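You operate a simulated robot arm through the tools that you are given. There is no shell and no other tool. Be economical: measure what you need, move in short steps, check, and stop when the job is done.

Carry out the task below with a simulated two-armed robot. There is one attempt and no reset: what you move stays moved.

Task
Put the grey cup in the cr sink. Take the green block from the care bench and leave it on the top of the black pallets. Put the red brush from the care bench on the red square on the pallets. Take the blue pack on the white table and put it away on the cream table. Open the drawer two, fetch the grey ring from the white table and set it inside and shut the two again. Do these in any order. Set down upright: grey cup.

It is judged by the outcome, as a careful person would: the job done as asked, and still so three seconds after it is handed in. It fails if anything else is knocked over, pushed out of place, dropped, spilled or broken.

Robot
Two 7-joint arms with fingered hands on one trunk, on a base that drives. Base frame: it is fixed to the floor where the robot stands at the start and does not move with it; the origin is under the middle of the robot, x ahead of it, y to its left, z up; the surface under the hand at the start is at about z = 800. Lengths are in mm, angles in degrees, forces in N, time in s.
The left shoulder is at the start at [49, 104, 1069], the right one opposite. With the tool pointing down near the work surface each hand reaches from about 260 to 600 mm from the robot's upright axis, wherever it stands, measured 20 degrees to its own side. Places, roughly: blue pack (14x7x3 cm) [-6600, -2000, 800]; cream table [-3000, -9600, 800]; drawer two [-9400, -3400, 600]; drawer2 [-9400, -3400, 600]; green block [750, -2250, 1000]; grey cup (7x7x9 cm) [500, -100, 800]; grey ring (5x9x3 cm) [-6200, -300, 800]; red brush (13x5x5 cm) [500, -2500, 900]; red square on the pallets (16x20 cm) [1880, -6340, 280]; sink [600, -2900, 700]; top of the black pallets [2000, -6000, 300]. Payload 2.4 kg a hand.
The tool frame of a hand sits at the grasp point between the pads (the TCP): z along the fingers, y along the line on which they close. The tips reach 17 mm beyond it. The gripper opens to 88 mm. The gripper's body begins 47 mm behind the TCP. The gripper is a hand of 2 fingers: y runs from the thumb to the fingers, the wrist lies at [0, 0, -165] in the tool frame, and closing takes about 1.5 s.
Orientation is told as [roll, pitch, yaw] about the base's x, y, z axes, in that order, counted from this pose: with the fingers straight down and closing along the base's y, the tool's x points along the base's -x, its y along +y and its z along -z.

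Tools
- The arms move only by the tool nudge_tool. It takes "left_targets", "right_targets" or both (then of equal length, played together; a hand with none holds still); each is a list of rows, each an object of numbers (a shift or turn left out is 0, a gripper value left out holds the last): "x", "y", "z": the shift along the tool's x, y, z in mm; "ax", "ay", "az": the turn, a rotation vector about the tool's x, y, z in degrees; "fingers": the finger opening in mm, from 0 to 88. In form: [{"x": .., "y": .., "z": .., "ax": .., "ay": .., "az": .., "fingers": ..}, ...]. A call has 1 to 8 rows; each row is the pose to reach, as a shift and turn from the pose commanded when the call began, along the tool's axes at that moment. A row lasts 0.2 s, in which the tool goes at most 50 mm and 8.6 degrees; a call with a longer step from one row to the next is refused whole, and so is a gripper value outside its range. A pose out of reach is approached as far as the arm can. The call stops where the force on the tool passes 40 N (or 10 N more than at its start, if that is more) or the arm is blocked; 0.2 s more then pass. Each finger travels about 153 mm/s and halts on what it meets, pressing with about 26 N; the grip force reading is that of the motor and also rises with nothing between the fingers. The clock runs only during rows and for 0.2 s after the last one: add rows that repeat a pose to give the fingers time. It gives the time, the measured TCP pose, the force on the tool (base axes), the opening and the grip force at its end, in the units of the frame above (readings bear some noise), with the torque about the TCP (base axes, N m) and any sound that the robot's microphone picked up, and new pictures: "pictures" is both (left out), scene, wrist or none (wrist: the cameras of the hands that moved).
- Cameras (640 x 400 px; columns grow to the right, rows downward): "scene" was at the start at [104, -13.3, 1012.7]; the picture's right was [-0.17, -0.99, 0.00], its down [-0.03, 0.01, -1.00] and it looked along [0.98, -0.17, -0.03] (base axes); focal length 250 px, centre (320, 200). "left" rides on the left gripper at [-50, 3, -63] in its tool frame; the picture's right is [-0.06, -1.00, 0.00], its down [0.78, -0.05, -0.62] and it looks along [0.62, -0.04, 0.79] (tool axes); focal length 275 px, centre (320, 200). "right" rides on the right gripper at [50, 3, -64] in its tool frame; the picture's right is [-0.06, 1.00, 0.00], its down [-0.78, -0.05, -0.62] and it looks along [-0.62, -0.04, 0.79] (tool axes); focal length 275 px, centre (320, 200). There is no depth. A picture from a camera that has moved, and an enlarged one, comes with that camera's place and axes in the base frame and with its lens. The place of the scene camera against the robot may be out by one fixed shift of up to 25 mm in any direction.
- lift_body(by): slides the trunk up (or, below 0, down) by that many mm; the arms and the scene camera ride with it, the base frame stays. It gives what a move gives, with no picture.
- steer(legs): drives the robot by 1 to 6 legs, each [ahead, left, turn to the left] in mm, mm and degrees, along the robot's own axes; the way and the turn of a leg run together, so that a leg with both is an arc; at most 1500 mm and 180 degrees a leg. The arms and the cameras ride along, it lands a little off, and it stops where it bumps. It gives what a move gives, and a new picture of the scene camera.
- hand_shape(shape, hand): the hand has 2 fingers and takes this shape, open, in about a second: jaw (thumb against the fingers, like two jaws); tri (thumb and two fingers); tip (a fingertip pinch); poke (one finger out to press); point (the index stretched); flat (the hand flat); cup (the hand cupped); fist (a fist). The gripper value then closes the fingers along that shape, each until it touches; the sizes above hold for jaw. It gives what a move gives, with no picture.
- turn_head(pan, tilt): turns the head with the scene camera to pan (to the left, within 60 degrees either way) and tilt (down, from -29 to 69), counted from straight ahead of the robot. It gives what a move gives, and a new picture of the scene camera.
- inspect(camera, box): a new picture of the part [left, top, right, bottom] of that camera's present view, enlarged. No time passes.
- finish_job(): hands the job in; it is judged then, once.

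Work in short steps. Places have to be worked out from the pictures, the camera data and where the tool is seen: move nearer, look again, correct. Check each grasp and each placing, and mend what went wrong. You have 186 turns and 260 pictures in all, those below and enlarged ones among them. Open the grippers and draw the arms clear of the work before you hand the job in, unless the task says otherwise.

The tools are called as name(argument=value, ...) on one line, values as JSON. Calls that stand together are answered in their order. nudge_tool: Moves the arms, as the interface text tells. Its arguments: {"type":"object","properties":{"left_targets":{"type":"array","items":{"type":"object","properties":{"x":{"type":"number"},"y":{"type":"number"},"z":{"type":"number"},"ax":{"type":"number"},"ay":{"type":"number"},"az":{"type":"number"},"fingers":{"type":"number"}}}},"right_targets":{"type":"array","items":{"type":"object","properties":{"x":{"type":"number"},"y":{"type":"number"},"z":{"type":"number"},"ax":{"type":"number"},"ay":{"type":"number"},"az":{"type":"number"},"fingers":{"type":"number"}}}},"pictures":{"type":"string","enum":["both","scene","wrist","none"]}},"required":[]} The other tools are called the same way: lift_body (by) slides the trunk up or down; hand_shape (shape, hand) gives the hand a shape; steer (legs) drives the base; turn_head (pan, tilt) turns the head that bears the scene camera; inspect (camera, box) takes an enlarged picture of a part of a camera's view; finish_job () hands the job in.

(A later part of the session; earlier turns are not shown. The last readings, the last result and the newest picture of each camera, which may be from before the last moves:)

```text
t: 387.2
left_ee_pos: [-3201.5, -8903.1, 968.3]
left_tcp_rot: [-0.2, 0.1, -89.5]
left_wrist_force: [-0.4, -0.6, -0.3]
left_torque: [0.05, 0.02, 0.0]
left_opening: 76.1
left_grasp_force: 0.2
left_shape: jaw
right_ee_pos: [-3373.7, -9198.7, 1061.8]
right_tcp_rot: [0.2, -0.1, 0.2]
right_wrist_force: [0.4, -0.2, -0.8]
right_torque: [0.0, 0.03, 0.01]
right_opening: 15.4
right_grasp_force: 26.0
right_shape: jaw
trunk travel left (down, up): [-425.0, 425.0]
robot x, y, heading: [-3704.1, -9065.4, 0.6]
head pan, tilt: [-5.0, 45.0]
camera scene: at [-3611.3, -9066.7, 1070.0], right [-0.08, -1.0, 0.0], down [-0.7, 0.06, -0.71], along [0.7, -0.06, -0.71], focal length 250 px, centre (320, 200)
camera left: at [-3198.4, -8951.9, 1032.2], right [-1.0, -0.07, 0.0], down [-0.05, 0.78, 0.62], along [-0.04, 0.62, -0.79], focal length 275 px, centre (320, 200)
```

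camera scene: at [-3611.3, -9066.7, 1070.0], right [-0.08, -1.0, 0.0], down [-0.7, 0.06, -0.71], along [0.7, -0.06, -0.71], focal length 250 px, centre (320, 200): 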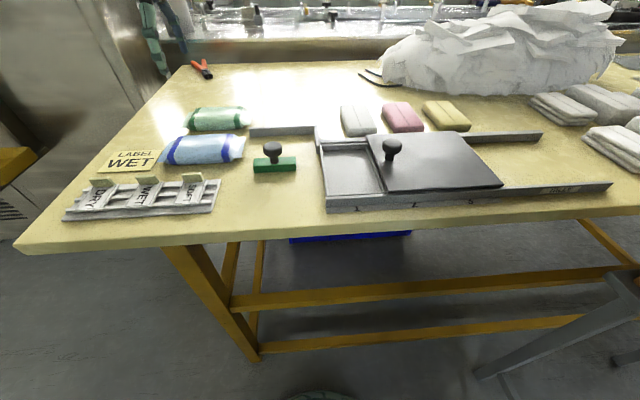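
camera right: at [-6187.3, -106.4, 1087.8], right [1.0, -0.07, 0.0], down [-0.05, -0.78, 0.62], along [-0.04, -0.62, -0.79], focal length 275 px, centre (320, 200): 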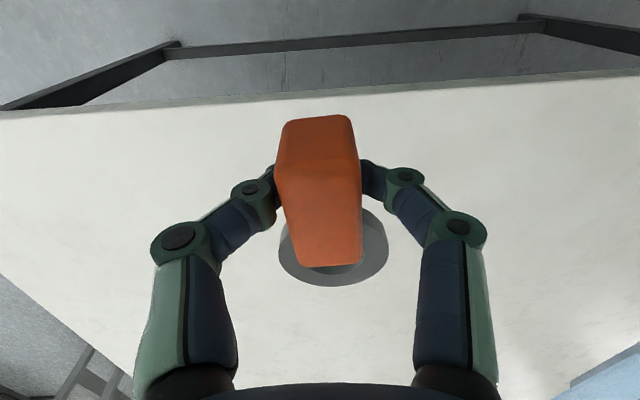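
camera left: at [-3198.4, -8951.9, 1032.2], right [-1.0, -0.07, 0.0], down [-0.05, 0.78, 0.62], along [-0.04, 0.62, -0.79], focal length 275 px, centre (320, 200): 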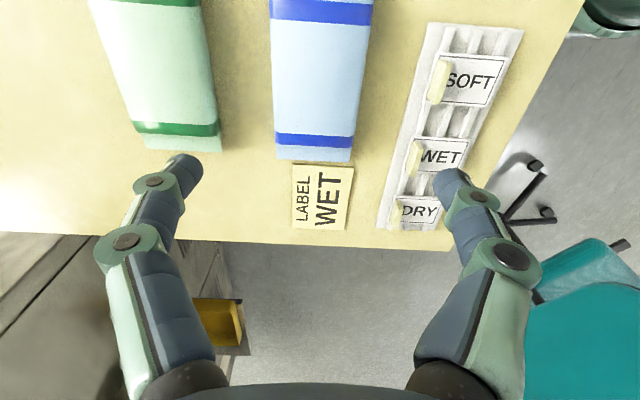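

The pack is neatly placed. I'll raise and retract the left hand, yaw it back, and drive out toward the drawers.

nudge_tool(left_targets=[{"z": -40}, {"z": -80, "y": -30, "az": -8}, {"z": -100, "y": -70, "az": -16}, {"z": -100, "y": -110, "az": -24}, {"z": -100, "y": -130, "az": -32}, {"z": -100, "y": -130, "az": -40}, {"z": -100, "y": -130, "az": -48}, {"z": -100, "y": -130, "az": -56}], pictures="none")

nudge_tool(left_targets=[{"az": -8.5}, {"az": -17}, {"az": -25.5}, {"az": -34}, {"az": -34}], pictures="none")

steer(legs=[[-1100, 0, 0], [0, 0, 90]])

turn_head(pan=0, tilt=12)

```text
t: 389.0
left_ee_pos: [-3332.4, -8903.3, 1067.9]
left_tcp_rot: [0.1, 0.1, -33.3]
left_wrist_force: [0.2, -0.7, 0.7]
left_torque: [0.01, -0.02, 0.02]
left_opening: 76.2
left_grasp_force: 0.0
left_shape: jaw
right_ee_pos: [-3374.3, -9198.1, 1063.0]
right_tcp_rot: [0.2, 0.0, 0.2]
right_wrist_force: [0.7, -0.3, -1.0]
right_torque: [-0.04, 0.03, 0.01]
right_opening: 15.7
right_grasp_force: 26.1
right_shape: jaw
trunk travel left (down, up): [-425.0, 425.0]
robot x, y, heading: [-3702.6, -9061.0, 0.3]
head pan, tilt: [-5.0, 45.0]
```

```text
t: 390.2
left_ee_pos: [-3332.5, -8902.4, 1068.4]
left_tcp_rot: [0.0, 0.0, 0.6]
left_wrist_force: [-0.7, -0.1, -0.3]
left_torque: [-0.01, -0.02, 0.02]
left_opening: 76.0
left_grasp_force: 0.0
left_shape: jaw
right_ee_pos: [-3374.2, -9197.8, 1063.3]
right_tcp_rot: [0.2, 0.0, 0.3]
right_wrist_force: [0.0, 0.6, -0.6]
right_torque: [0.0, 0.0, -0.03]
right_opening: 15.8
right_grasp_force: 25.5
right_shape: jaw
trunk travel left (down, up): [-425.0, 425.0]
robot x, y, heading: [-3701.3, -9063.9, 0.3]
head pan, tilt: [-5.0, 45.0]
```

```text
t: 399.6
left_ee_pos: [-4949.7, -8706.3, 1068.8]
left_tcp_rot: [0.0, 0.0, 90.8]
left_wrist_force: [0.0, -0.8, -0.2]
left_torque: [-0.01, -0.01, -0.01]
left_opening: 75.9
left_grasp_force: 0.1
left_shape: jaw
right_ee_pos: [-4654.0, -8745.5, 1062.6]
right_tcp_rot: [0.2, 0.0, 90.4]
right_wrist_force: [0.7, 0.1, -1.3]
right_torque: [-0.02, -0.01, 0.0]
right_opening: 15.8
right_grasp_force: 26.2
right_shape: jaw
trunk travel left (down, up): [-425.0, 425.0]
robot x, y, heading: [-4792.1, -9075.1, 90.6]
head pan, tilt: [-5.0, 45.0]
camera scene: at [-4801.1, -8962.5, 1069.9], right [1.0, -0.08, 0.0], down [-0.05, -0.71, -0.71], along [0.05, 0.7, -0.71], focal length 250 px, centre (320, 200)
```

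scene: 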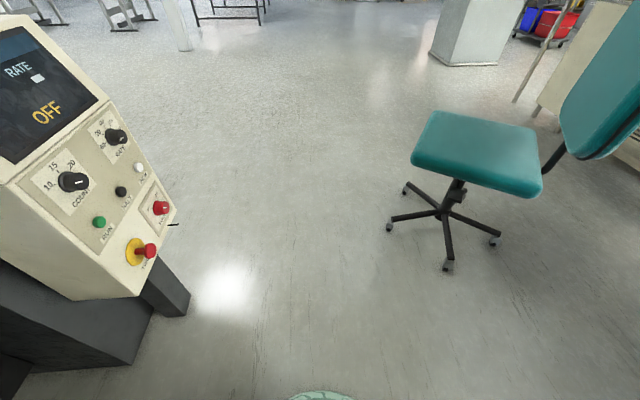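

```text
t: 400.5
left_ee_pos: [-4950.5, -8705.4, 1068.8]
left_tcp_rot: [0.0, 0.0, 90.9]
left_wrist_force: [-0.7, -0.4, -0.5]
left_torque: [0.01, 0.0, -0.01]
left_opening: 75.6
left_grasp_force: 0.1
left_shape: jaw
right_ee_pos: [-4655.0, -8745.5, 1063.6]
right_tcp_rot: [0.1, 0.0, 90.5]
right_wrist_force: [-0.2, 0.2, -0.4]
right_torque: [-0.01, 0.01, 0.0]
right_opening: 15.4
right_grasp_force: 26.3
right_shape: jaw
trunk travel left (down, up): [-425.0, 425.0]
robot x, y, heading: [-4789.9, -9074.8, 90.7]
head pan, tilt: [0.0, 12.0]
camera scene: at [-4808.3, -8950.3, 1121.6], right [1.0, 0.01, 0.0], down [0.0, -0.21, -0.98], along [-0.01, 0.98, -0.21], focal length 250 px, centre (320, 200)
```

scene: 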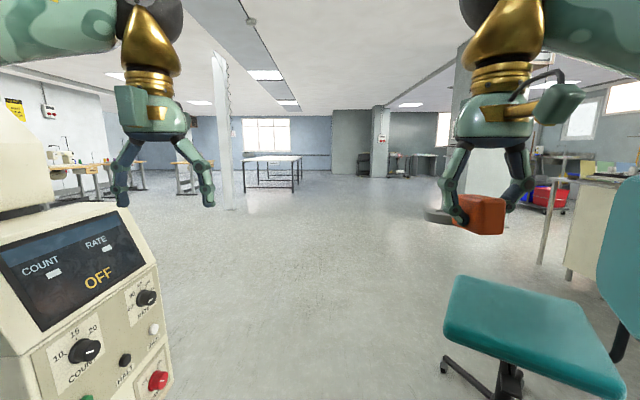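

I'll raise the trunk so the hands clear the control panel, then drive north to y of about -3800 and turn west.

lift_body(by=150)

steer(legs=[[1450, 0, -0.7], [1450, 0, 0], [1450, 0, 0], [930, 0, 0], [0, 0, 90]])

turn_head(pan=0, tilt=8)

```text
t: 402.3
left_ee_pos: [-4950.2, -8705.3, 1218.2]
left_tcp_rot: [0.0, -0.1, 90.7]
left_wrist_force: [-1.2, -0.2, 0.3]
left_torque: [-0.02, 0.04, 0.02]
left_opening: 76.0
left_grasp_force: 0.1
left_shape: jaw
right_ee_pos: [-4655.6, -8745.2, 1212.5]
right_tcp_rot: [0.2, 0.0, 90.4]
right_wrist_force: [-0.2, 0.9, -2.0]
right_torque: [-0.04, 0.02, 0.02]
right_opening: 15.4
right_grasp_force: 25.8
right_shape: jaw
trunk travel left (down, up): [-575.0, 275.0]
robot x, y, heading: [-4790.2, -9075.5, 90.6]
head pan, tilt: [0.0, 12.0]
```

```text
t: 431.4
left_ee_pos: [-5137.7, -3962.7, 1219.5]
left_tcp_rot: [0.0, 0.0, -179.1]
left_wrist_force: [-0.2, -0.1, -0.3]
left_torque: [-0.02, 0.04, 0.0]
left_opening: 76.0
left_grasp_force: 0.0
left_shape: jaw
right_ee_pos: [-5098.3, -3667.5, 1213.4]
right_tcp_rot: [0.1, 0.0, -179.2]
right_wrist_force: [0.1, 0.3, -0.6]
right_torque: [-0.03, 0.0, 0.0]
right_opening: 15.4
right_grasp_force: 25.9
right_shape: jaw
trunk travel left (down, up): [-575.0, 275.0]
robot x, y, heading: [-4767.1, -3799.0, -179.2]
head pan, tilt: [0.0, 12.0]
camera scene: at [-4907.2, -3799.4, 1272.5], right [-0.01, 1.0, 0.0], down [0.21, 0.0, -0.98], along [-0.98, -0.01, -0.21], focal length 250 px, centre (320, 200)
```

scene: 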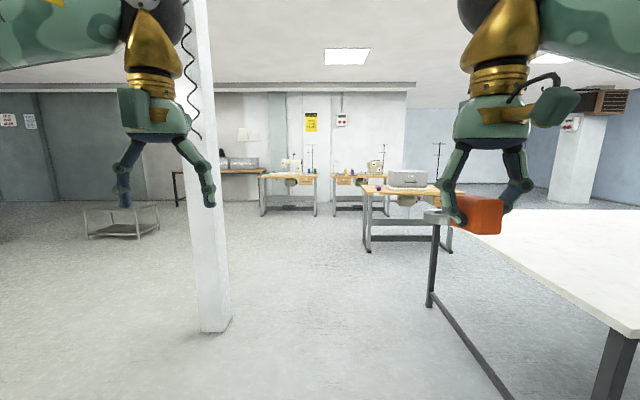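

```text
t: 432.0
left_ee_pos: [-5137.6, -3962.2, 1217.8]
left_tcp_rot: [0.0, 0.0, -179.2]
left_wrist_force: [0.4, -0.3, -1.1]
left_torque: [0.01, -0.02, 0.01]
left_opening: 76.1
left_grasp_force: 0.0
left_shape: jaw
right_ee_pos: [-5098.8, -3667.5, 1213.5]
right_tcp_rot: [0.2, -0.1, -179.4]
right_wrist_force: [-0.4, 0.2, -1.0]
right_torque: [0.02, 0.02, 0.02]
right_opening: 15.1
right_grasp_force: 26.3
right_shape: jaw
trunk travel left (down, up): [-575.0, 275.0]
robot x, y, heading: [-4767.3, -3799.0, -179.4]
head pan, tilt: [0.0, 8.0]
camera scene: at [-4906.6, -3799.3, 1278.9], right [-0.01, 1.0, 0.0], down [0.14, 0.0, -0.99], along [-0.99, -0.01, -0.14], focal length 250 px, centre (320, 200)
```

scene: 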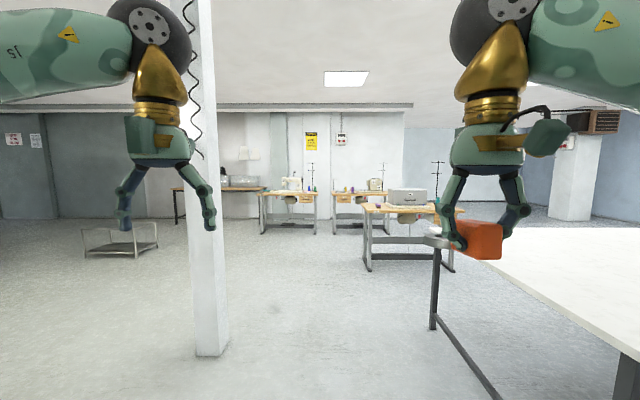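

The drawer should be in the far sewing table at about (-9400, -3400). I'll drive west toward it.

steer(legs=[[1500, 0, -0.6], [1500, 0, 0], [500, -50, 0]])

turn_head(pan=-10, tilt=25)

```text
t: 449.1
left_ee_pos: [-8640.1, -3995.8, 1218.8]
left_tcp_rot: [0.0, 0.0, -178.0]
left_wrist_force: [-0.5, 0.5, 0.1]
left_torque: [0.0, -0.01, -0.01]
left_opening: 76.1
left_grasp_force: 0.0
left_shape: jaw
right_ee_pos: [-8606.8, -3700.4, 1212.2]
right_tcp_rot: [0.1, 0.0, -178.3]
right_wrist_force: [0.1, 0.1, -0.5]
right_torque: [0.02, -0.03, 0.01]
right_opening: 15.6
right_grasp_force: 25.8
right_shape: jaw
trunk travel left (down, up): [-575.0, 275.0]
robot x, y, heading: [-8272.7, -3828.2, -178.0]
head pan, tilt: [0.0, 8.0]
camera scene: at [-8412.0, -3827.9, 1278.9], right [-0.03, 1.0, 0.0], down [0.14, 0.0, -0.99], along [-0.99, -0.03, -0.14], focal length 250 px, centre (320, 200)
```

scene: 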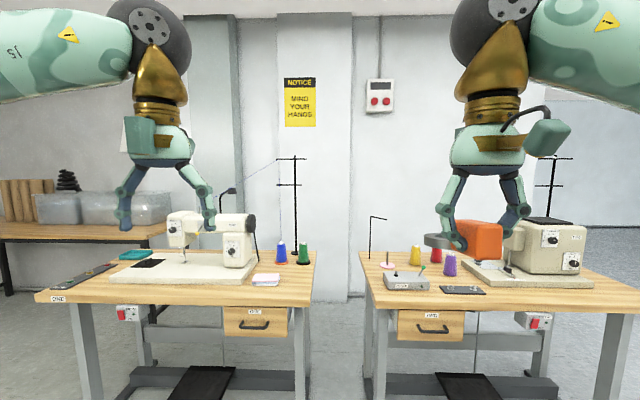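

```text
t: 449.9
left_ee_pos: [-8640.2, -3995.9, 1218.3]
left_tcp_rot: [0.0, 0.0, -177.9]
left_wrist_force: [0.1, -0.3, -0.7]
left_torque: [0.01, -0.01, 0.0]
left_opening: 75.9
left_grasp_force: 0.0
left_shape: jaw
right_ee_pos: [-8606.9, -3701.4, 1213.0]
right_tcp_rot: [0.2, 0.0, -178.2]
right_wrist_force: [0.8, 0.5, -1.4]
right_torque: [0.02, -0.04, -0.02]
right_opening: 15.4
right_grasp_force: 26.4
right_shape: jaw
trunk travel left (down, up): [-575.0, 275.0]
robot x, y, heading: [-8271.1, -3826.2, -178.0]
head pan, tilt: [-10.0, 25.0]
camera scene: at [-8410.2, -3811.9, 1251.4], right [0.14, 0.99, 0.0], down [0.42, -0.06, -0.91], along [-0.9, 0.13, -0.42], focal length 250 px, centre (320, 200)
```

scene: 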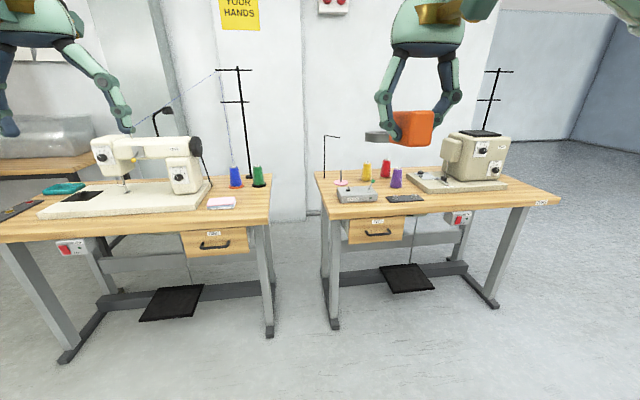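

inspect(camera="scene", box=[330, 200, 430, 260])

inspect(camera="scene", box=[170, 215, 270, 275])

```text
6.40 times, centred on (380, 230) of scene
camera zoom: at [-8410.2, -3811.9, 1251.4], right [0.14, 0.99, 0.0], down [0.42, -0.06, -0.91], along [-0.9, 0.13, -0.42], focal length 1598 px, centre (-64, 8)
```

zoom: 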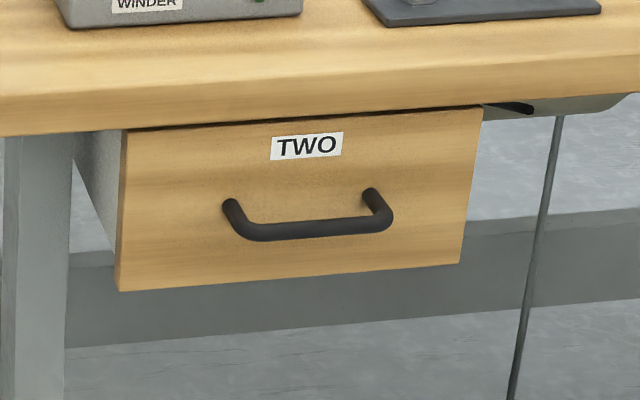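

```text
6.40 times, centred on (220, 245) of scene
camera zoom: at [-8410.2, -3811.9, 1251.4], right [0.14, 0.99, 0.0], down [0.42, -0.06, -0.91], along [-0.9, 0.13, -0.42], focal length 1598 px, centre (960, -88)
```

zoom: 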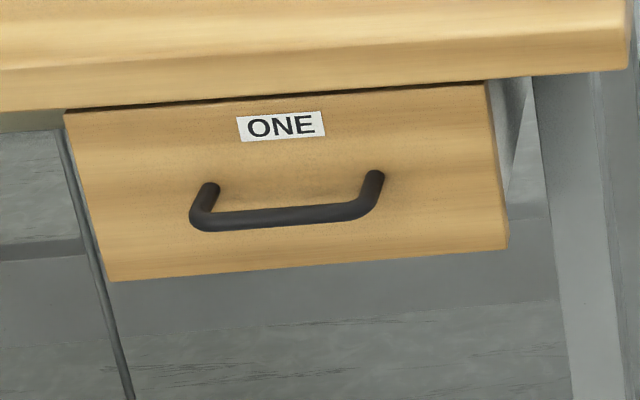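

Drawer TWO is found, with its handle at about (-9370, -3388, 600). I'll start turning the left hand to point forward, so it can grip the horizontal bar from the front with its fingers one above the other.

nudge_tool(left_targets=[{"x": -12, "z": 15, "ay": -8.5}, {"x": -24, "z": 30, "ay": -17}, {"x": -36, "z": 45, "ay": -25.5}, {"x": -48, "z": 60, "ay": -34}, {"x": -60, "z": 75, "ay": -42.5}, {"x": -72, "z": 90, "ay": -51}, {"x": -84, "z": 105, "ay": -59.5}, {"x": -96, "z": 120, "ay": -68}], pictures="none")

nudge_tool(left_targets=[{"ay": -8}, {"ay": -16}, {"ay": -22}, {"ay": -22}], pictures="both")

```text
t: 451.7
left_ee_pos: [-8710.1, -4037.0, 1150.4]
left_tcp_rot: [-0.1, -56.3, -177.8]
left_wrist_force: [-0.8, -0.7, 0.4]
left_torque: [-0.07, -0.01, 0.0]
left_opening: 75.7
left_grasp_force: 0.1
left_shape: jaw
left hand out of reach, approached as far as the arm can: row 7, 8
right_ee_pos: [-8606.2, -3699.3, 1212.2]
right_tcp_rot: [0.2, 0.0, -178.2]
right_wrist_force: [0.9, -0.5, -0.6]
right_torque: [0.0, -0.01, 0.02]
right_opening: 15.4
right_grasp_force: 26.1
right_shape: jaw
trunk travel left (down, up): [-575.0, 275.0]
robot x, y, heading: [-8273.8, -3824.7, -178.0]
head pan, tilt: [-10.0, 25.0]
```

```text
t: 452.7
left_ee_pos: [-8710.0, -4039.0, 1148.8]
left_tcp_rot: [-0.2, -56.2, -177.9]
left_wrist_force: [0.0, -0.1, 0.0]
left_torque: [0.0, 0.0, 0.01]
left_opening: 76.0
left_grasp_force: 0.0
left_shape: jaw
left hand out of reach, approached as far as the arm can: row 1, 2, 3, 4
right_ee_pos: [-8606.7, -3700.9, 1213.7]
right_tcp_rot: [0.1, 0.0, -178.2]
right_wrist_force: [-0.3, -0.3, -0.8]
right_torque: [0.02, 0.01, 0.0]
right_opening: 15.2
right_grasp_force: 26.3
right_shape: jaw
trunk travel left (down, up): [-575.0, 275.0]
robot x, y, heading: [-8275.1, -3825.5, -178.1]
head pan, tilt: [-10.0, 25.0]
camera scene: at [-8410.1, -3811.8, 1251.4], right [0.14, 0.99, 0.0], down [0.42, -0.06, -0.91], along [-0.9, 0.13, -0.42], focal length 250 px, centre (320, 200)
camera left: at [-8685.4, -4039.6, 1226.5], right [-0.07, 1.0, 0.05], down [0.95, 0.08, -0.31], along [-0.31, 0.03, -0.95], focal length 275 px, centre (320, 200)
```

scene: 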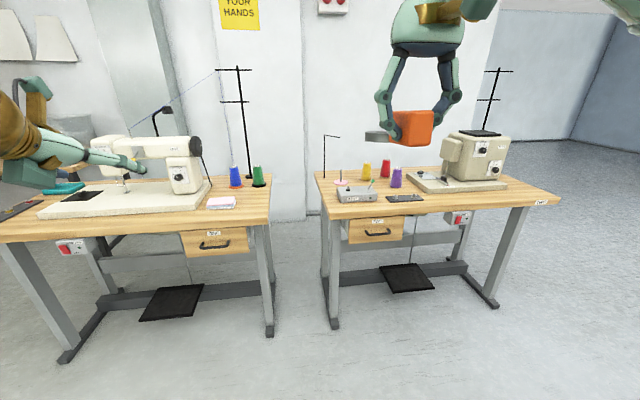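
left: 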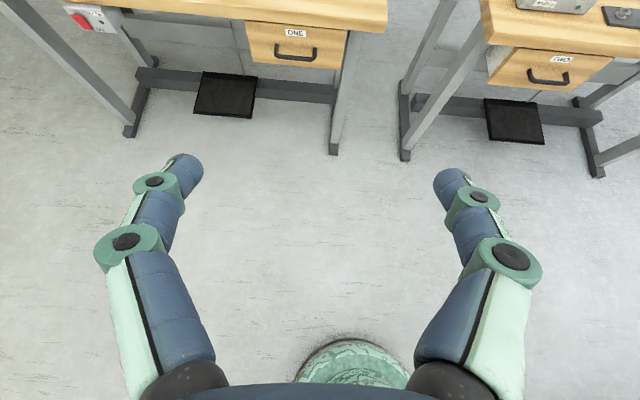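

Pitch is limited to about 56° here, which is enough for a tilted grip. Now I'll roll the hand 90° about its axis so the fingers close vertically.

nudge_tool(left_targets=[{"az": 8.5}, {"az": 17}, {"az": 25.5}, {"az": 34}, {"az": 42.5}, {"az": 51}, {"az": 59.5}, {"az": 68}], pictures="none")

nudge_tool(left_targets=[{"az": 8}, {"az": 16}, {"az": 22}, {"az": 22}], pictures="wrist")

```text
t: 454.5
left_ee_pos: [-8707.0, -4039.7, 1149.8]
left_tcp_rot: [54.2, -18.2, 104.6]
left_wrist_force: [0.0, -0.4, -0.4]
left_torque: [-0.02, 0.01, -0.03]
left_opening: 75.7
left_grasp_force: 0.0
left_shape: jaw
right_ee_pos: [-8605.6, -3700.2, 1212.4]
right_tcp_rot: [0.2, 0.0, -178.3]
right_wrist_force: [-0.4, 0.2, -1.0]
right_torque: [0.0, -0.03, 0.0]
right_opening: 15.4
right_grasp_force: 26.1
right_shape: jaw
trunk travel left (down, up): [-575.0, 275.0]
robot x, y, heading: [-8271.1, -3828.7, -177.8]
head pan, tilt: [-10.0, 25.0]
```

```text
t: 455.5
left_ee_pos: [-8708.1, -4039.5, 1149.3]
left_tcp_rot: [56.2, -0.1, 91.9]
left_wrist_force: [0.0, -0.4, 0.2]
left_torque: [-0.03, -0.01, 0.02]
left_opening: 75.9
left_grasp_force: 0.0
left_shape: jaw
right_ee_pos: [-8607.6, -3701.6, 1213.1]
right_tcp_rot: [0.2, 0.0, -178.2]
right_wrist_force: [0.3, -0.1, -1.5]
right_torque: [0.0, 0.01, -0.02]
right_opening: 15.4
right_grasp_force: 25.8
right_shape: jaw
trunk travel left (down, up): [-575.0, 275.0]
robot x, y, heading: [-8271.6, -3823.5, -177.7]
head pan, tilt: [-10.0, 25.0]
camera left: at [-8657.9, -3986.7, 1187.6], right [0.55, 0.08, -0.83], down [0.57, -0.77, 0.3], along [-0.61, -0.64, -0.47], focal length 275 px, centre (320, 200)
```

left: 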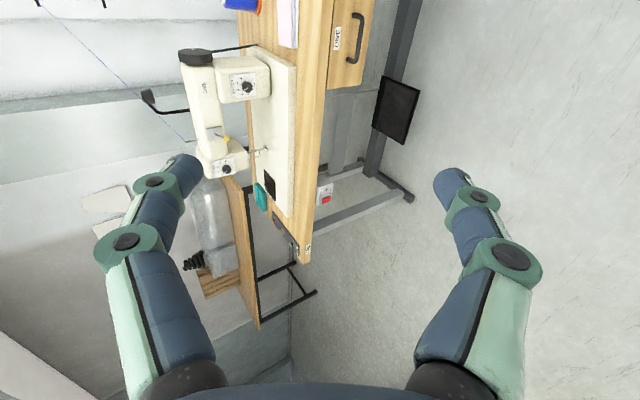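

The hand is oriented well. Before moving sideways I'll check the space on my right, since the other sewing table is behind and to the right.

turn_head(pan=-60, tilt=35)

```text
t: 456.6
left_ee_pos: [-8706.2, -4039.0, 1150.0]
left_tcp_rot: [56.3, -0.1, 91.9]
left_wrist_force: [-1.1, -0.4, 0.2]
left_torque: [0.01, 0.04, 0.0]
left_opening: 76.0
left_grasp_force: 0.0
left_shape: jaw
right_ee_pos: [-8607.2, -3699.9, 1212.5]
right_tcp_rot: [0.2, 0.0, -178.2]
right_wrist_force: [0.2, 0.1, 0.0]
right_torque: [-0.04, -0.02, 0.01]
right_opening: 15.6
right_grasp_force: 26.2
right_shape: jaw
trunk travel left (down, up): [-575.0, 275.0]
robot x, y, heading: [-8273.5, -3826.9, -178.3]
head pan, tilt: [-60.0, 35.0]
camera scene: at [-8365.6, -3750.0, 1235.6], right [0.85, 0.53, 0.0], down [0.3, -0.49, -0.82], along [-0.43, 0.69, -0.57], focal length 250 px, centre (320, 200)
```

scene: 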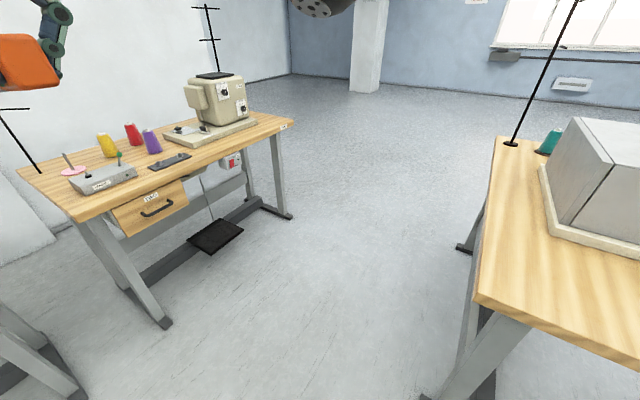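

There's about 1 m between the tables. I'll drive to about (-8700, -3240), facing the drawer.

steer(legs=[[420, 0, -1.7], [0, -585, 0]])

turn_head(pan=15, tilt=45)

```text
t: 462.1
left_ee_pos: [-9139.4, -3454.1, 1149.5]
left_tcp_rot: [56.2, -0.1, 90.2]
left_wrist_force: [0.2, 0.3, 0.5]
left_torque: [0.03, -0.03, 0.05]
left_opening: 76.2
left_grasp_force: 0.1
left_shape: jaw
right_ee_pos: [-9029.0, -3119.0, 1212.3]
right_tcp_rot: [0.2, 0.1, -180.0]
right_wrist_force: [-0.2, 0.3, -1.1]
right_torque: [0.01, 0.0, 0.03]
right_opening: 15.4
right_grasp_force: 25.9
right_shape: jaw
trunk travel left (down, up): [-575.0, 275.0]
robot x, y, heading: [-8702.5, -3253.0, -179.9]
head pan, tilt: [-60.0, 35.0]
camera scene: at [-8790.0, -3176.3, 1235.6], right [0.86, 0.5, 0.0], down [0.29, -0.5, -0.82], along [-0.41, 0.71, -0.57], focal length 250 px, centre (320, 200)
```

scene: 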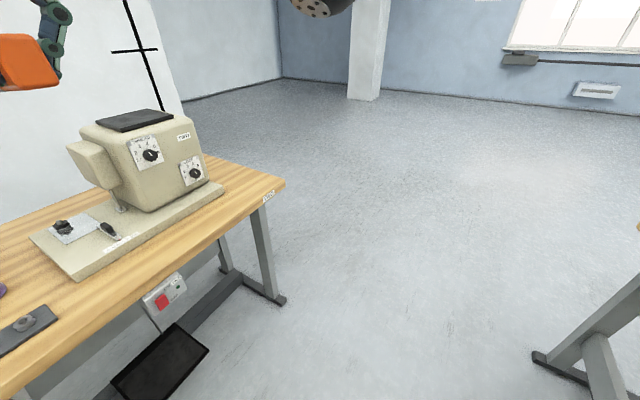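

```text
t: 463.6
left_ee_pos: [-9140.5, -3455.2, 1150.1]
left_tcp_rot: [56.2, -0.1, 90.2]
left_wrist_force: [0.9, -0.5, -0.2]
left_torque: [0.02, 0.01, 0.05]
left_opening: 76.1
left_grasp_force: 0.1
left_shape: jaw
right_ee_pos: [-9028.8, -3119.7, 1212.0]
right_tcp_rot: [0.2, 0.0, -179.9]
right_wrist_force: [-0.9, -0.1, -1.1]
right_torque: [0.02, 0.01, 0.01]
right_opening: 15.3
right_grasp_force: 26.3
right_shape: jaw
trunk travel left (down, up): [-575.0, 275.0]
robot x, y, heading: [-8699.1, -3253.6, -179.7]
head pan, tilt: [15.0, 45.0]
camera scene: at [-8824.2, -3274.1, 1220.8], right [-0.26, 0.97, 0.0], down [0.68, 0.19, -0.71], along [-0.68, -0.19, -0.71], focal length 250 px, centre (320, 200)
```

scene: 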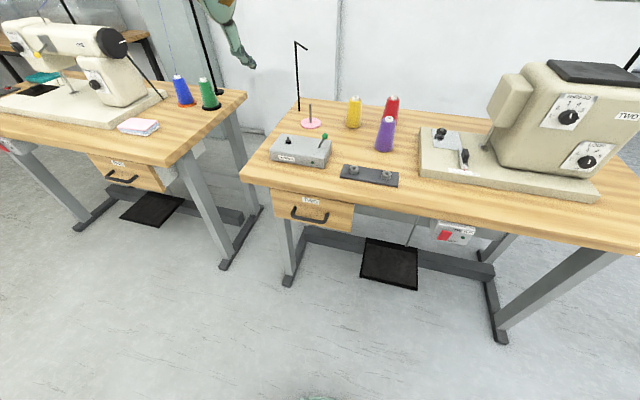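

Triangulating gives the handle bar at about (-9279, -3432, 672). I'll lower the trunk 400 and look with the left wrist camera.

lift_body(by=-400)

nudge_tool(left_targets=[{"ax": -8}, {"ax": -16}, {"ax": -24}, {"ax": -24}], pictures="both")

```text
t: 467.4
left_ee_pos: [-9143.6, -3455.2, 695.8]
left_tcp_rot: [48.2, -0.1, 90.0]
left_wrist_force: [0.2, 0.3, -0.3]
left_torque: [0.04, 0.02, -0.01]
left_opening: 76.0
left_grasp_force: 0.0
left_shape: jaw
right_ee_pos: [-9028.9, -3119.0, 813.5]
right_tcp_rot: [0.2, 0.0, -179.9]
right_wrist_force: [-0.1, -0.2, 0.2]
right_torque: [-0.02, -0.04, 0.0]
right_opening: 15.2
right_grasp_force: 25.6
right_shape: jaw
trunk travel left (down, up): [-175.0, 675.0]
robot x, y, heading: [-8698.6, -3253.2, -179.6]
head pan, tilt: [15.0, 45.0]
```

```text
t: 468.4
left_ee_pos: [-9143.3, -3504.7, 704.9]
left_tcp_rot: [72.1, -0.8, 89.2]
left_wrist_force: [-0.5, 0.4, 0.7]
left_torque: [0.03, 0.02, -0.04]
left_opening: 76.1
left_grasp_force: 0.1
left_shape: jaw
left hand out of reach, approached as far as the arm can: row 1, 2, 3, 4
right_ee_pos: [-9028.8, -3119.9, 812.7]
right_tcp_rot: [0.2, 0.0, -180.0]
right_wrist_force: [0.3, -0.3, -0.9]
right_torque: [0.01, 0.0, -0.02]
right_opening: 15.4
right_grasp_force: 26.3
right_shape: jaw
trunk travel left (down, up): [-175.0, 675.0]
robot x, y, heading: [-8702.7, -3256.0, -179.8]
head pan, tilt: [15.0, 45.0]
camera scene: at [-8836.1, -3274.3, 819.7], right [-0.26, 0.96, 0.0], down [0.68, 0.19, -0.71], along [-0.68, -0.19, -0.71], focal length 250 px, centre (320, 200)
camera left: at [-9083.5, -3454.4, 728.8], right [0.31, 0.07, -0.95], down [0.59, -0.79, 0.13], along [-0.74, -0.6, -0.29], focal length 275 px, centre (320, 200)
```

scene: 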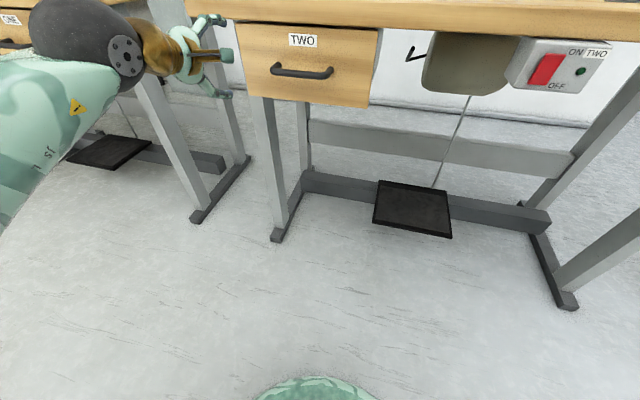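
left: 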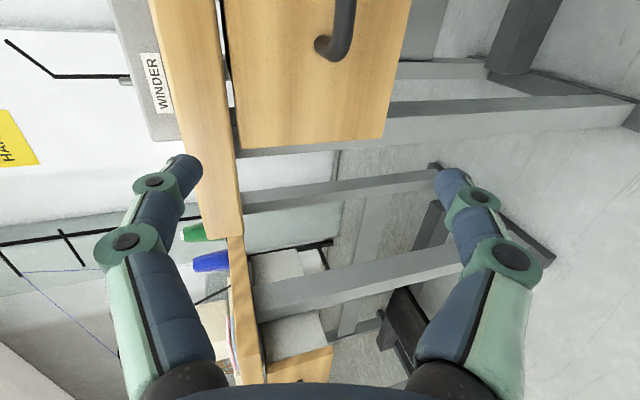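

The hand now points 18° below horizontal. The refined handle bar position is (-9290, -3434, 664), y from -3486 to -3383. I'll move to a standoff in front of it with the fingers at 55.

nudge_tool(left_targets=[{"x": -20, "y": -2, "z": 22, "fingers": 60}, {"x": -40, "y": -4, "z": 44, "fingers": 56}, {"x": -55, "y": -6, "z": 66}, {"x": -70, "y": -8, "z": 85}, {"x": -70, "y": -8, "z": 85}], pictures="both")

```text
t: 469.6
left_ee_pos: [-9198.4, -3514.7, 671.7]
left_tcp_rot: [72.1, -0.6, 89.5]
left_wrist_force: [0.5, -0.3, 0.7]
left_torque: [-0.01, 0.04, 0.01]
left_opening: 56.4
left_grasp_force: 0.0
left_shape: jaw
left hand out of reach, approached as far as the arm can: row 1, 2, 3, 4, 5
right_ee_pos: [-9029.0, -3119.1, 813.0]
right_tcp_rot: [0.1, 0.1, -179.8]
right_wrist_force: [-0.6, -0.3, -1.1]
right_torque: [-0.03, -0.01, 0.0]
right_opening: 15.2
right_grasp_force: 26.0
right_shape: jaw
trunk travel left (down, up): [-175.0, 675.0]
robot x, y, heading: [-8699.3, -3257.2, -179.8]
head pan, tilt: [15.0, 45.0]
camera scene: at [-8835.6, -3274.2, 819.8], right [-0.26, 0.96, 0.0], down [0.68, 0.19, -0.71], along [-0.68, -0.19, -0.71], focal length 250 px, centre (320, 200)
camera left: at [-9138.2, -3464.6, 696.1], right [0.31, 0.07, -0.95], down [0.6, -0.79, 0.13], along [-0.74, -0.61, -0.29], focal length 275 px, centre (320, 200)
```

scene: 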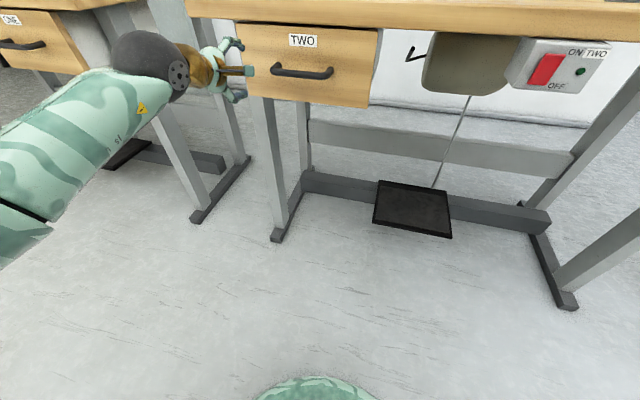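
left: 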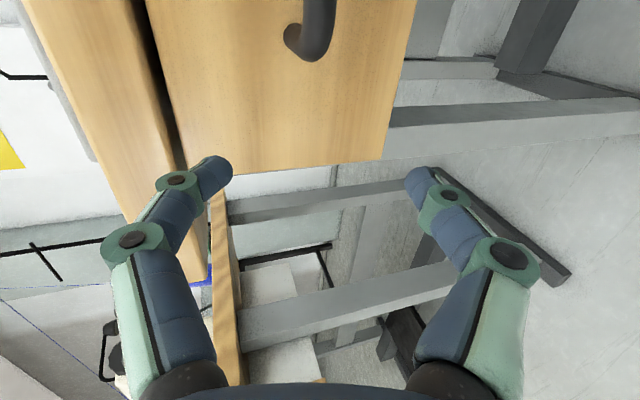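

The arm can't come inward in this pose, so I'll shift the base 80 mm to the right instead and drop the hand slightly.

steer(legs=[[20, -78, 0]])

nudge_tool(left_targets=[{"y": -10, "z": 2}, {"y": -20, "z": 4}, {"y": -20, "z": 4}], pictures="wrist")

```text
t: 470.7
left_ee_pos: [-9218.1, -3436.1, 673.3]
left_tcp_rot: [72.0, -0.7, 89.3]
left_wrist_force: [0.4, 0.3, 0.1]
left_torque: [0.01, 0.0, -0.01]
left_opening: 56.5
left_grasp_force: 0.0
left_shape: jaw
right_ee_pos: [-9049.9, -3040.3, 812.1]
right_tcp_rot: [0.3, -0.1, -179.9]
right_wrist_force: [0.0, -0.2, -1.1]
right_torque: [0.04, 0.0, 0.01]
right_opening: 15.4
right_grasp_force: 26.0
right_shape: jaw
trunk travel left (down, up): [-175.0, 675.0]
robot x, y, heading: [-8719.7, -3177.6, -179.8]
head pan, tilt: [15.0, 45.0]
camera scene: at [-8855.8, -3195.9, 819.8], right [-0.26, 0.97, 0.0], down [0.68, 0.19, -0.71], along [-0.68, -0.18, -0.71], focal length 250 px, centre (320, 200)
```

scene: 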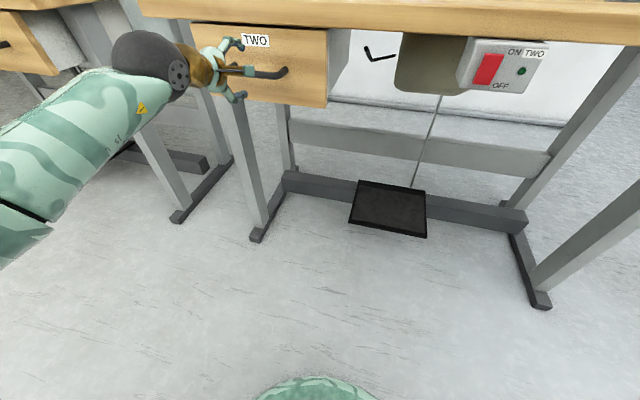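

```text
t: 471.5
left_ee_pos: [-9214.6, -3436.9, 652.9]
left_tcp_rot: [72.1, -0.8, 89.1]
left_wrist_force: [0.3, 0.2, -1.1]
left_torque: [-0.01, 0.02, -0.01]
left_opening: 56.1
left_grasp_force: 0.2
left_shape: jaw
right_ee_pos: [-9048.7, -3041.2, 812.6]
right_tcp_rot: [0.2, 0.0, -179.9]
right_wrist_force: [-0.3, 0.0, -0.2]
right_torque: [-0.04, -0.02, -0.05]
right_opening: 15.3
right_grasp_force: 25.6
right_shape: jaw
trunk travel left (down, up): [-175.0, 675.0]
robot x, y, heading: [-8719.0, -3175.8, -179.7]
head pan, tilt: [15.0, 45.0]
camera left: at [-9156.2, -3386.6, 676.4], right [0.31, 0.07, -0.95], down [0.59, -0.8, 0.13], along [-0.75, -0.6, -0.29], focal length 275 px, centre (320, 200)
```

left: 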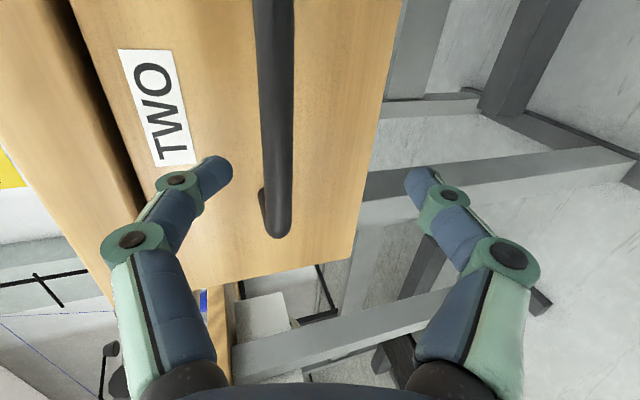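

The bar shows above mid-axis. I'll shift the hand 20 mm up along its y and advance 12 mm, then look again.

nudge_tool(left_targets=[{"y": 10, "z": 5}, {"y": 20, "z": 12}, {"y": 20, "z": 12}], pictures="wrist")

```text
t: 472.3
left_ee_pos: [-9234.1, -3435.3, 666.7]
left_tcp_rot: [72.0, -0.8, 89.2]
left_wrist_force: [0.0, -0.5, -0.2]
left_torque: [-0.01, -0.01, 0.0]
left_opening: 56.3
left_grasp_force: 0.1
left_shape: jaw
right_ee_pos: [-9049.6, -3041.1, 812.1]
right_tcp_rot: [0.3, 0.0, -180.0]
right_wrist_force: [-0.8, 0.5, -1.0]
right_torque: [0.03, 0.02, 0.01]
right_opening: 15.6
right_grasp_force: 25.6
right_shape: jaw
trunk travel left (down, up): [-175.0, 675.0]
robot x, y, heading: [-8720.0, -3179.1, -180.0]
head pan, tilt: [15.0, 45.0]
camera left: at [-9174.2, -3385.6, 690.6], right [0.31, 0.07, -0.95], down [0.59, -0.79, 0.13], along [-0.74, -0.6, -0.29], focal length 275 px, centre (320, 200)
```

left: 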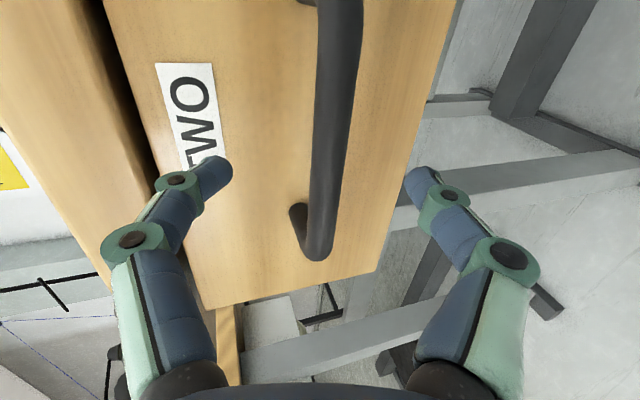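

The bar is now about 29 mm ahead and nearly centred. I'll advance onto it gently.

nudge_tool(left_targets=[{"y": -4, "z": 8}, {"y": -4, "z": 15}, {"y": -4, "z": 21}, {"y": -4, "z": 26}, {"y": -4, "z": 26}], pictures="wrist")

```text
t: 473.5
left_ee_pos: [-9257.5, -3435.3, 655.1]
left_tcp_rot: [72.0, -0.9, 89.1]
left_wrist_force: [1.3, 0.2, -0.1]
left_torque: [0.01, 0.01, -0.01]
left_opening: 56.4
left_grasp_force: 0.1
left_shape: jaw
right_ee_pos: [-9048.2, -3041.7, 813.4]
right_tcp_rot: [0.3, 0.1, -180.1]
right_wrist_force: [-0.9, -0.2, -1.2]
right_torque: [0.02, 0.05, 0.02]
right_opening: 15.3
right_grasp_force: 25.8
right_shape: jaw
trunk travel left (down, up): [-175.0, 675.0]
robot x, y, heading: [-8722.4, -3179.3, -179.9]
head pan, tilt: [15.0, 45.0]
camera left: at [-9197.8, -3385.5, 679.1], right [0.31, 0.07, -0.95], down [0.59, -0.79, 0.13], along [-0.74, -0.6, -0.29], focal length 275 px, centre (320, 200)
```

left: 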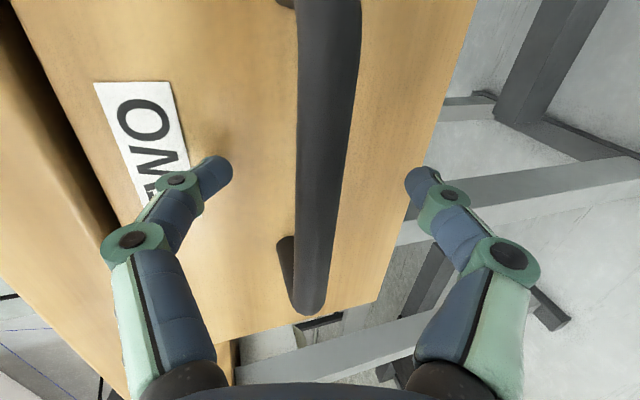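

The bar now runs right through the grasp point. I'll close on it.

nudge_tool(left_targets=[{"fingers": 35}, {"fingers": 15}, {"fingers": 5}, {"fingers": 5}, {"fingers": 5}], pictures="wrist")

```text
t: 474.7
left_ee_pos: [-9259.4, -3434.8, 656.3]
left_tcp_rot: [72.2, -0.8, 89.2]
left_wrist_force: [-0.1, -0.5, -0.2]
left_torque: [-0.07, -0.01, 0.02]
left_opening: 5.4
left_grasp_force: 0.0
left_shape: jaw
right_ee_pos: [-9048.9, -3039.5, 812.7]
right_tcp_rot: [0.2, 0.0, -180.0]
right_wrist_force: [-0.8, 0.4, -1.8]
right_torque: [0.0, -0.02, -0.03]
right_opening: 15.3
right_grasp_force: 26.3
right_shape: jaw
trunk travel left (down, up): [-175.0, 675.0]
robot x, y, heading: [-8717.0, -3180.6, -179.5]
head pan, tilt: [15.0, 45.0]
camera left: at [-9197.8, -3385.5, 679.2], right [0.31, 0.07, -0.95], down [0.59, -0.79, 0.13], along [-0.74, -0.6, -0.29], focal length 275 px, centre (320, 200)
```

left: 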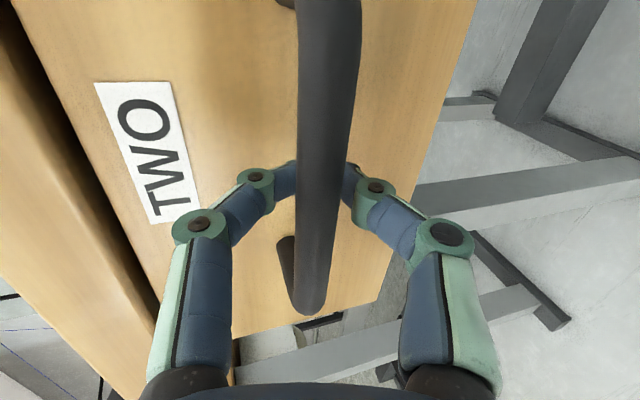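

The fingertips have met behind the bar, so the bar is caged inside the closed fingers. I'll pull back a bit with the base and see whether the drawer follows.

steer(legs=[[-70, 0, 0]])

inspect(camera="left", box=[0, 0, 640, 400])

```text
t: 475.7
left_ee_pos: [-9186.6, -3435.6, 656.7]
left_tcp_rot: [72.2, -0.8, 89.2]
left_wrist_force: [0.7, -1.1, 0.2]
left_torque: [0.0, 0.01, 0.0]
left_opening: 5.5
left_grasp_force: 0.1
left_shape: jaw
right_ee_pos: [-8979.4, -3040.6, 812.8]
right_tcp_rot: [0.2, 0.0, -179.9]
right_wrist_force: [-0.2, 1.0, 0.5]
right_torque: [-0.01, 0.0, -0.01]
right_opening: 15.3
right_grasp_force: 26.0
right_shape: jaw
trunk travel left (down, up): [-175.0, 675.0]
robot x, y, heading: [-8650.5, -3180.6, -179.9]
head pan, tilt: [15.0, 45.0]
camera scene: at [-8784.7, -3195.6, 819.8], right [-0.26, 0.97, 0.0], down [0.68, 0.19, -0.71], along [-0.68, -0.19, -0.71], focal length 250 px, centre (320, 200)
```

scene: 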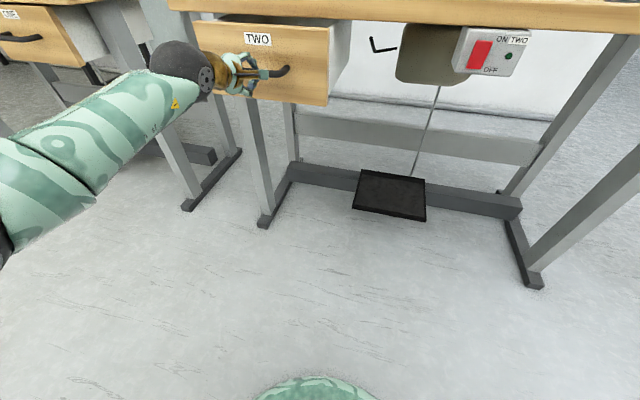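

```text
1.00 times, centred on (320, 200) of left (not enlarged: the box is as wide or as high as the picture)
camera zoom: at [-9126.5, -3385.4, 679.1], right [0.31, 0.07, -0.95], down [0.59, -0.79, 0.13], along [-0.74, -0.6, -0.29], focal length 275 px, centre (320, 200)
```

zoom: 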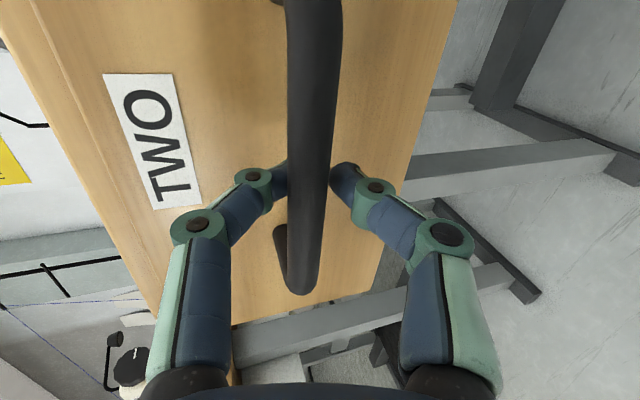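

The drawer is opening. I'll back 70 mm more with the base, since the table behind limits it, then pull with the arm.

steer(legs=[[-70, 0, 0]])

nudge_tool(left_targets=[{"z": -20, "y": -6}, {"z": -40, "y": -12}, {"z": -60, "y": -19}, {"z": -80, "y": -25}, {"z": -80, "y": -25}], pictures="both")

```text
t: 476.7
left_ee_pos: [-9115.9, -3435.2, 655.9]
left_tcp_rot: [72.1, -0.8, 89.2]
left_wrist_force: [0.2, 0.3, 0.0]
left_torque: [0.02, -0.01, 0.04]
left_opening: 5.3
left_grasp_force: 0.1
left_shape: jaw
right_ee_pos: [-8908.0, -3040.5, 812.5]
right_tcp_rot: [0.2, 0.0, -180.0]
right_wrist_force: [-0.8, -0.3, -0.6]
right_torque: [0.01, 0.0, 0.0]
right_opening: 15.3
right_grasp_force: 25.8
right_shape: jaw
trunk travel left (down, up): [-175.0, 675.0]
robot x, y, heading: [-8579.9, -3178.8, -179.8]
head pan, tilt: [15.0, 45.0]
camera scene: at [-8714.2, -3195.4, 819.8], right [-0.26, 0.97, 0.0], down [0.68, 0.18, -0.71], along [-0.68, -0.18, -0.71], focal length 250 px, centre (320, 200)
```

scene: 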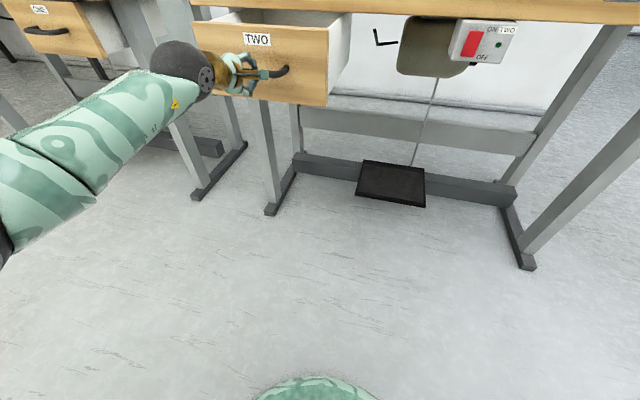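

```text
t: 477.9
left_ee_pos: [-9032.2, -3436.1, 655.9]
left_tcp_rot: [72.2, -0.9, 89.3]
left_wrist_force: [-0.8, 0.7, 0.5]
left_torque: [-0.01, -0.01, 0.02]
left_opening: 5.5
left_grasp_force: 0.0
left_shape: jaw
right_ee_pos: [-8907.5, -3040.0, 813.2]
right_tcp_rot: [0.2, -0.1, -179.9]
right_wrist_force: [-1.0, 0.7, -0.7]
right_torque: [0.03, 0.04, 0.0]
right_opening: 15.7
right_grasp_force: 26.3
right_shape: jaw
trunk travel left (down, up): [-175.0, 675.0]
robot x, y, heading: [-8576.5, -3180.8, -179.7]
head pan, tilt: [15.0, 45.0]
camera scene: at [-8714.1, -3195.4, 819.8], right [-0.26, 0.97, 0.0], down [0.68, 0.18, -0.71], along [-0.68, -0.18, -0.71], focal length 250 px, centre (320, 200)
camera left: at [-8972.1, -3386.5, 680.7], right [0.31, 0.07, -0.95], down [0.59, -0.79, 0.13], along [-0.74, -0.6, -0.29], focal length 275 px, centre (320, 200)
```

scene: 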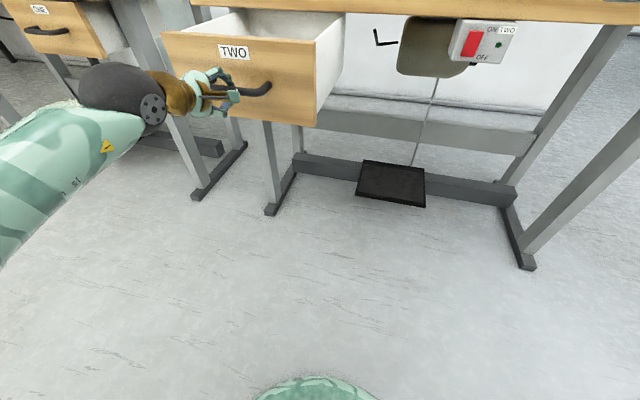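
left: 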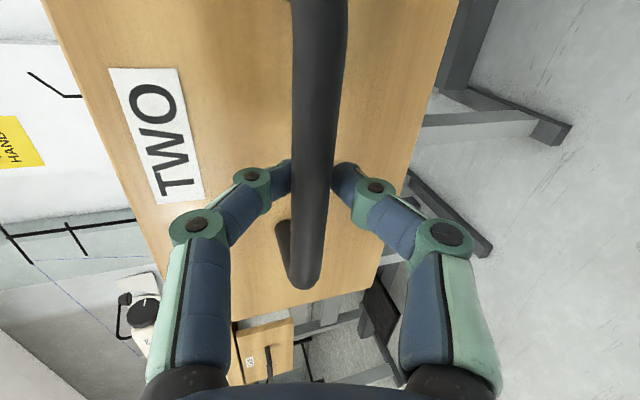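

The drawer is open about 225 mm. I'll release the handle and back the left hand off and up.

nudge_tool(left_targets=[{"fingers": 30}, {"fingers": 60}, {"fingers": 60}, {"z": -25}, {"z": -60}, {"z": -100}], pictures="none")

nudge_tool(left_targets=[{"y": 40, "z": -13}, {"y": 80, "z": -26}, {"y": 120, "z": -40}, {"y": 150, "z": -50}], pictures="scene")

```text
t: 479.3
left_ee_pos: [-8936.6, -3437.3, 687.5]
left_tcp_rot: [72.1, -0.7, 89.2]
left_wrist_force: [0.2, -0.7, -0.1]
left_torque: [0.0, 0.02, 0.0]
left_opening: 59.6
left_grasp_force: 0.0
left_shape: jaw
right_ee_pos: [-8907.7, -3041.1, 813.2]
right_tcp_rot: [0.2, 0.1, -180.0]
right_wrist_force: [0.2, -0.7, -1.0]
right_torque: [0.02, -0.01, -0.04]
right_opening: 15.7
right_grasp_force: 26.2
right_shape: jaw
trunk travel left (down, up): [-175.0, 675.0]
robot x, y, heading: [-8572.8, -3174.8, -179.9]
head pan, tilt: [15.0, 45.0]
```

```text
t: 480.3
left_ee_pos: [-8971.8, -3467.0, 834.6]
left_tcp_rot: [72.0, -0.9, 89.2]
left_wrist_force: [0.0, -0.1, 0.4]
left_torque: [-0.04, -0.01, 0.01]
left_opening: 59.7
left_grasp_force: 0.1
left_shape: jaw
left hand out of reach, approached as far as the arm can: row 2, 3, 4
right_ee_pos: [-8907.2, -3040.4, 813.6]
right_tcp_rot: [0.1, 0.0, -180.0]
right_wrist_force: [0.5, 0.2, -0.2]
right_torque: [0.0, -0.02, -0.01]
right_opening: 15.3
right_grasp_force: 26.2
right_shape: jaw
trunk travel left (down, up): [-175.0, 675.0]
robot x, y, heading: [-8577.1, -3179.0, -179.6]
head pan, tilt: [15.0, 45.0]
camera scene: at [-8714.0, -3195.4, 819.8], right [-0.26, 0.97, 0.0], down [0.68, 0.18, -0.71], along [-0.68, -0.18, -0.71], focal length 250 px, centre (320, 200)
```

scene: 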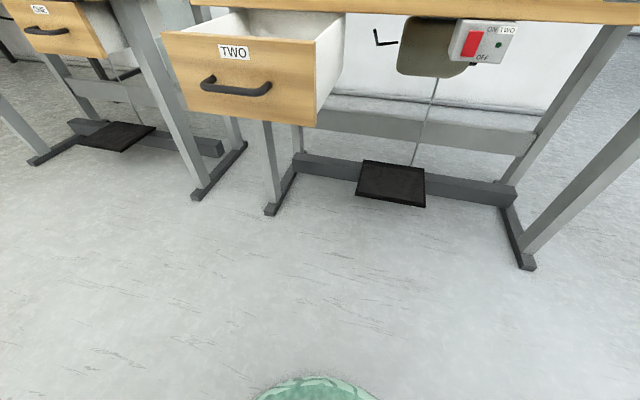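

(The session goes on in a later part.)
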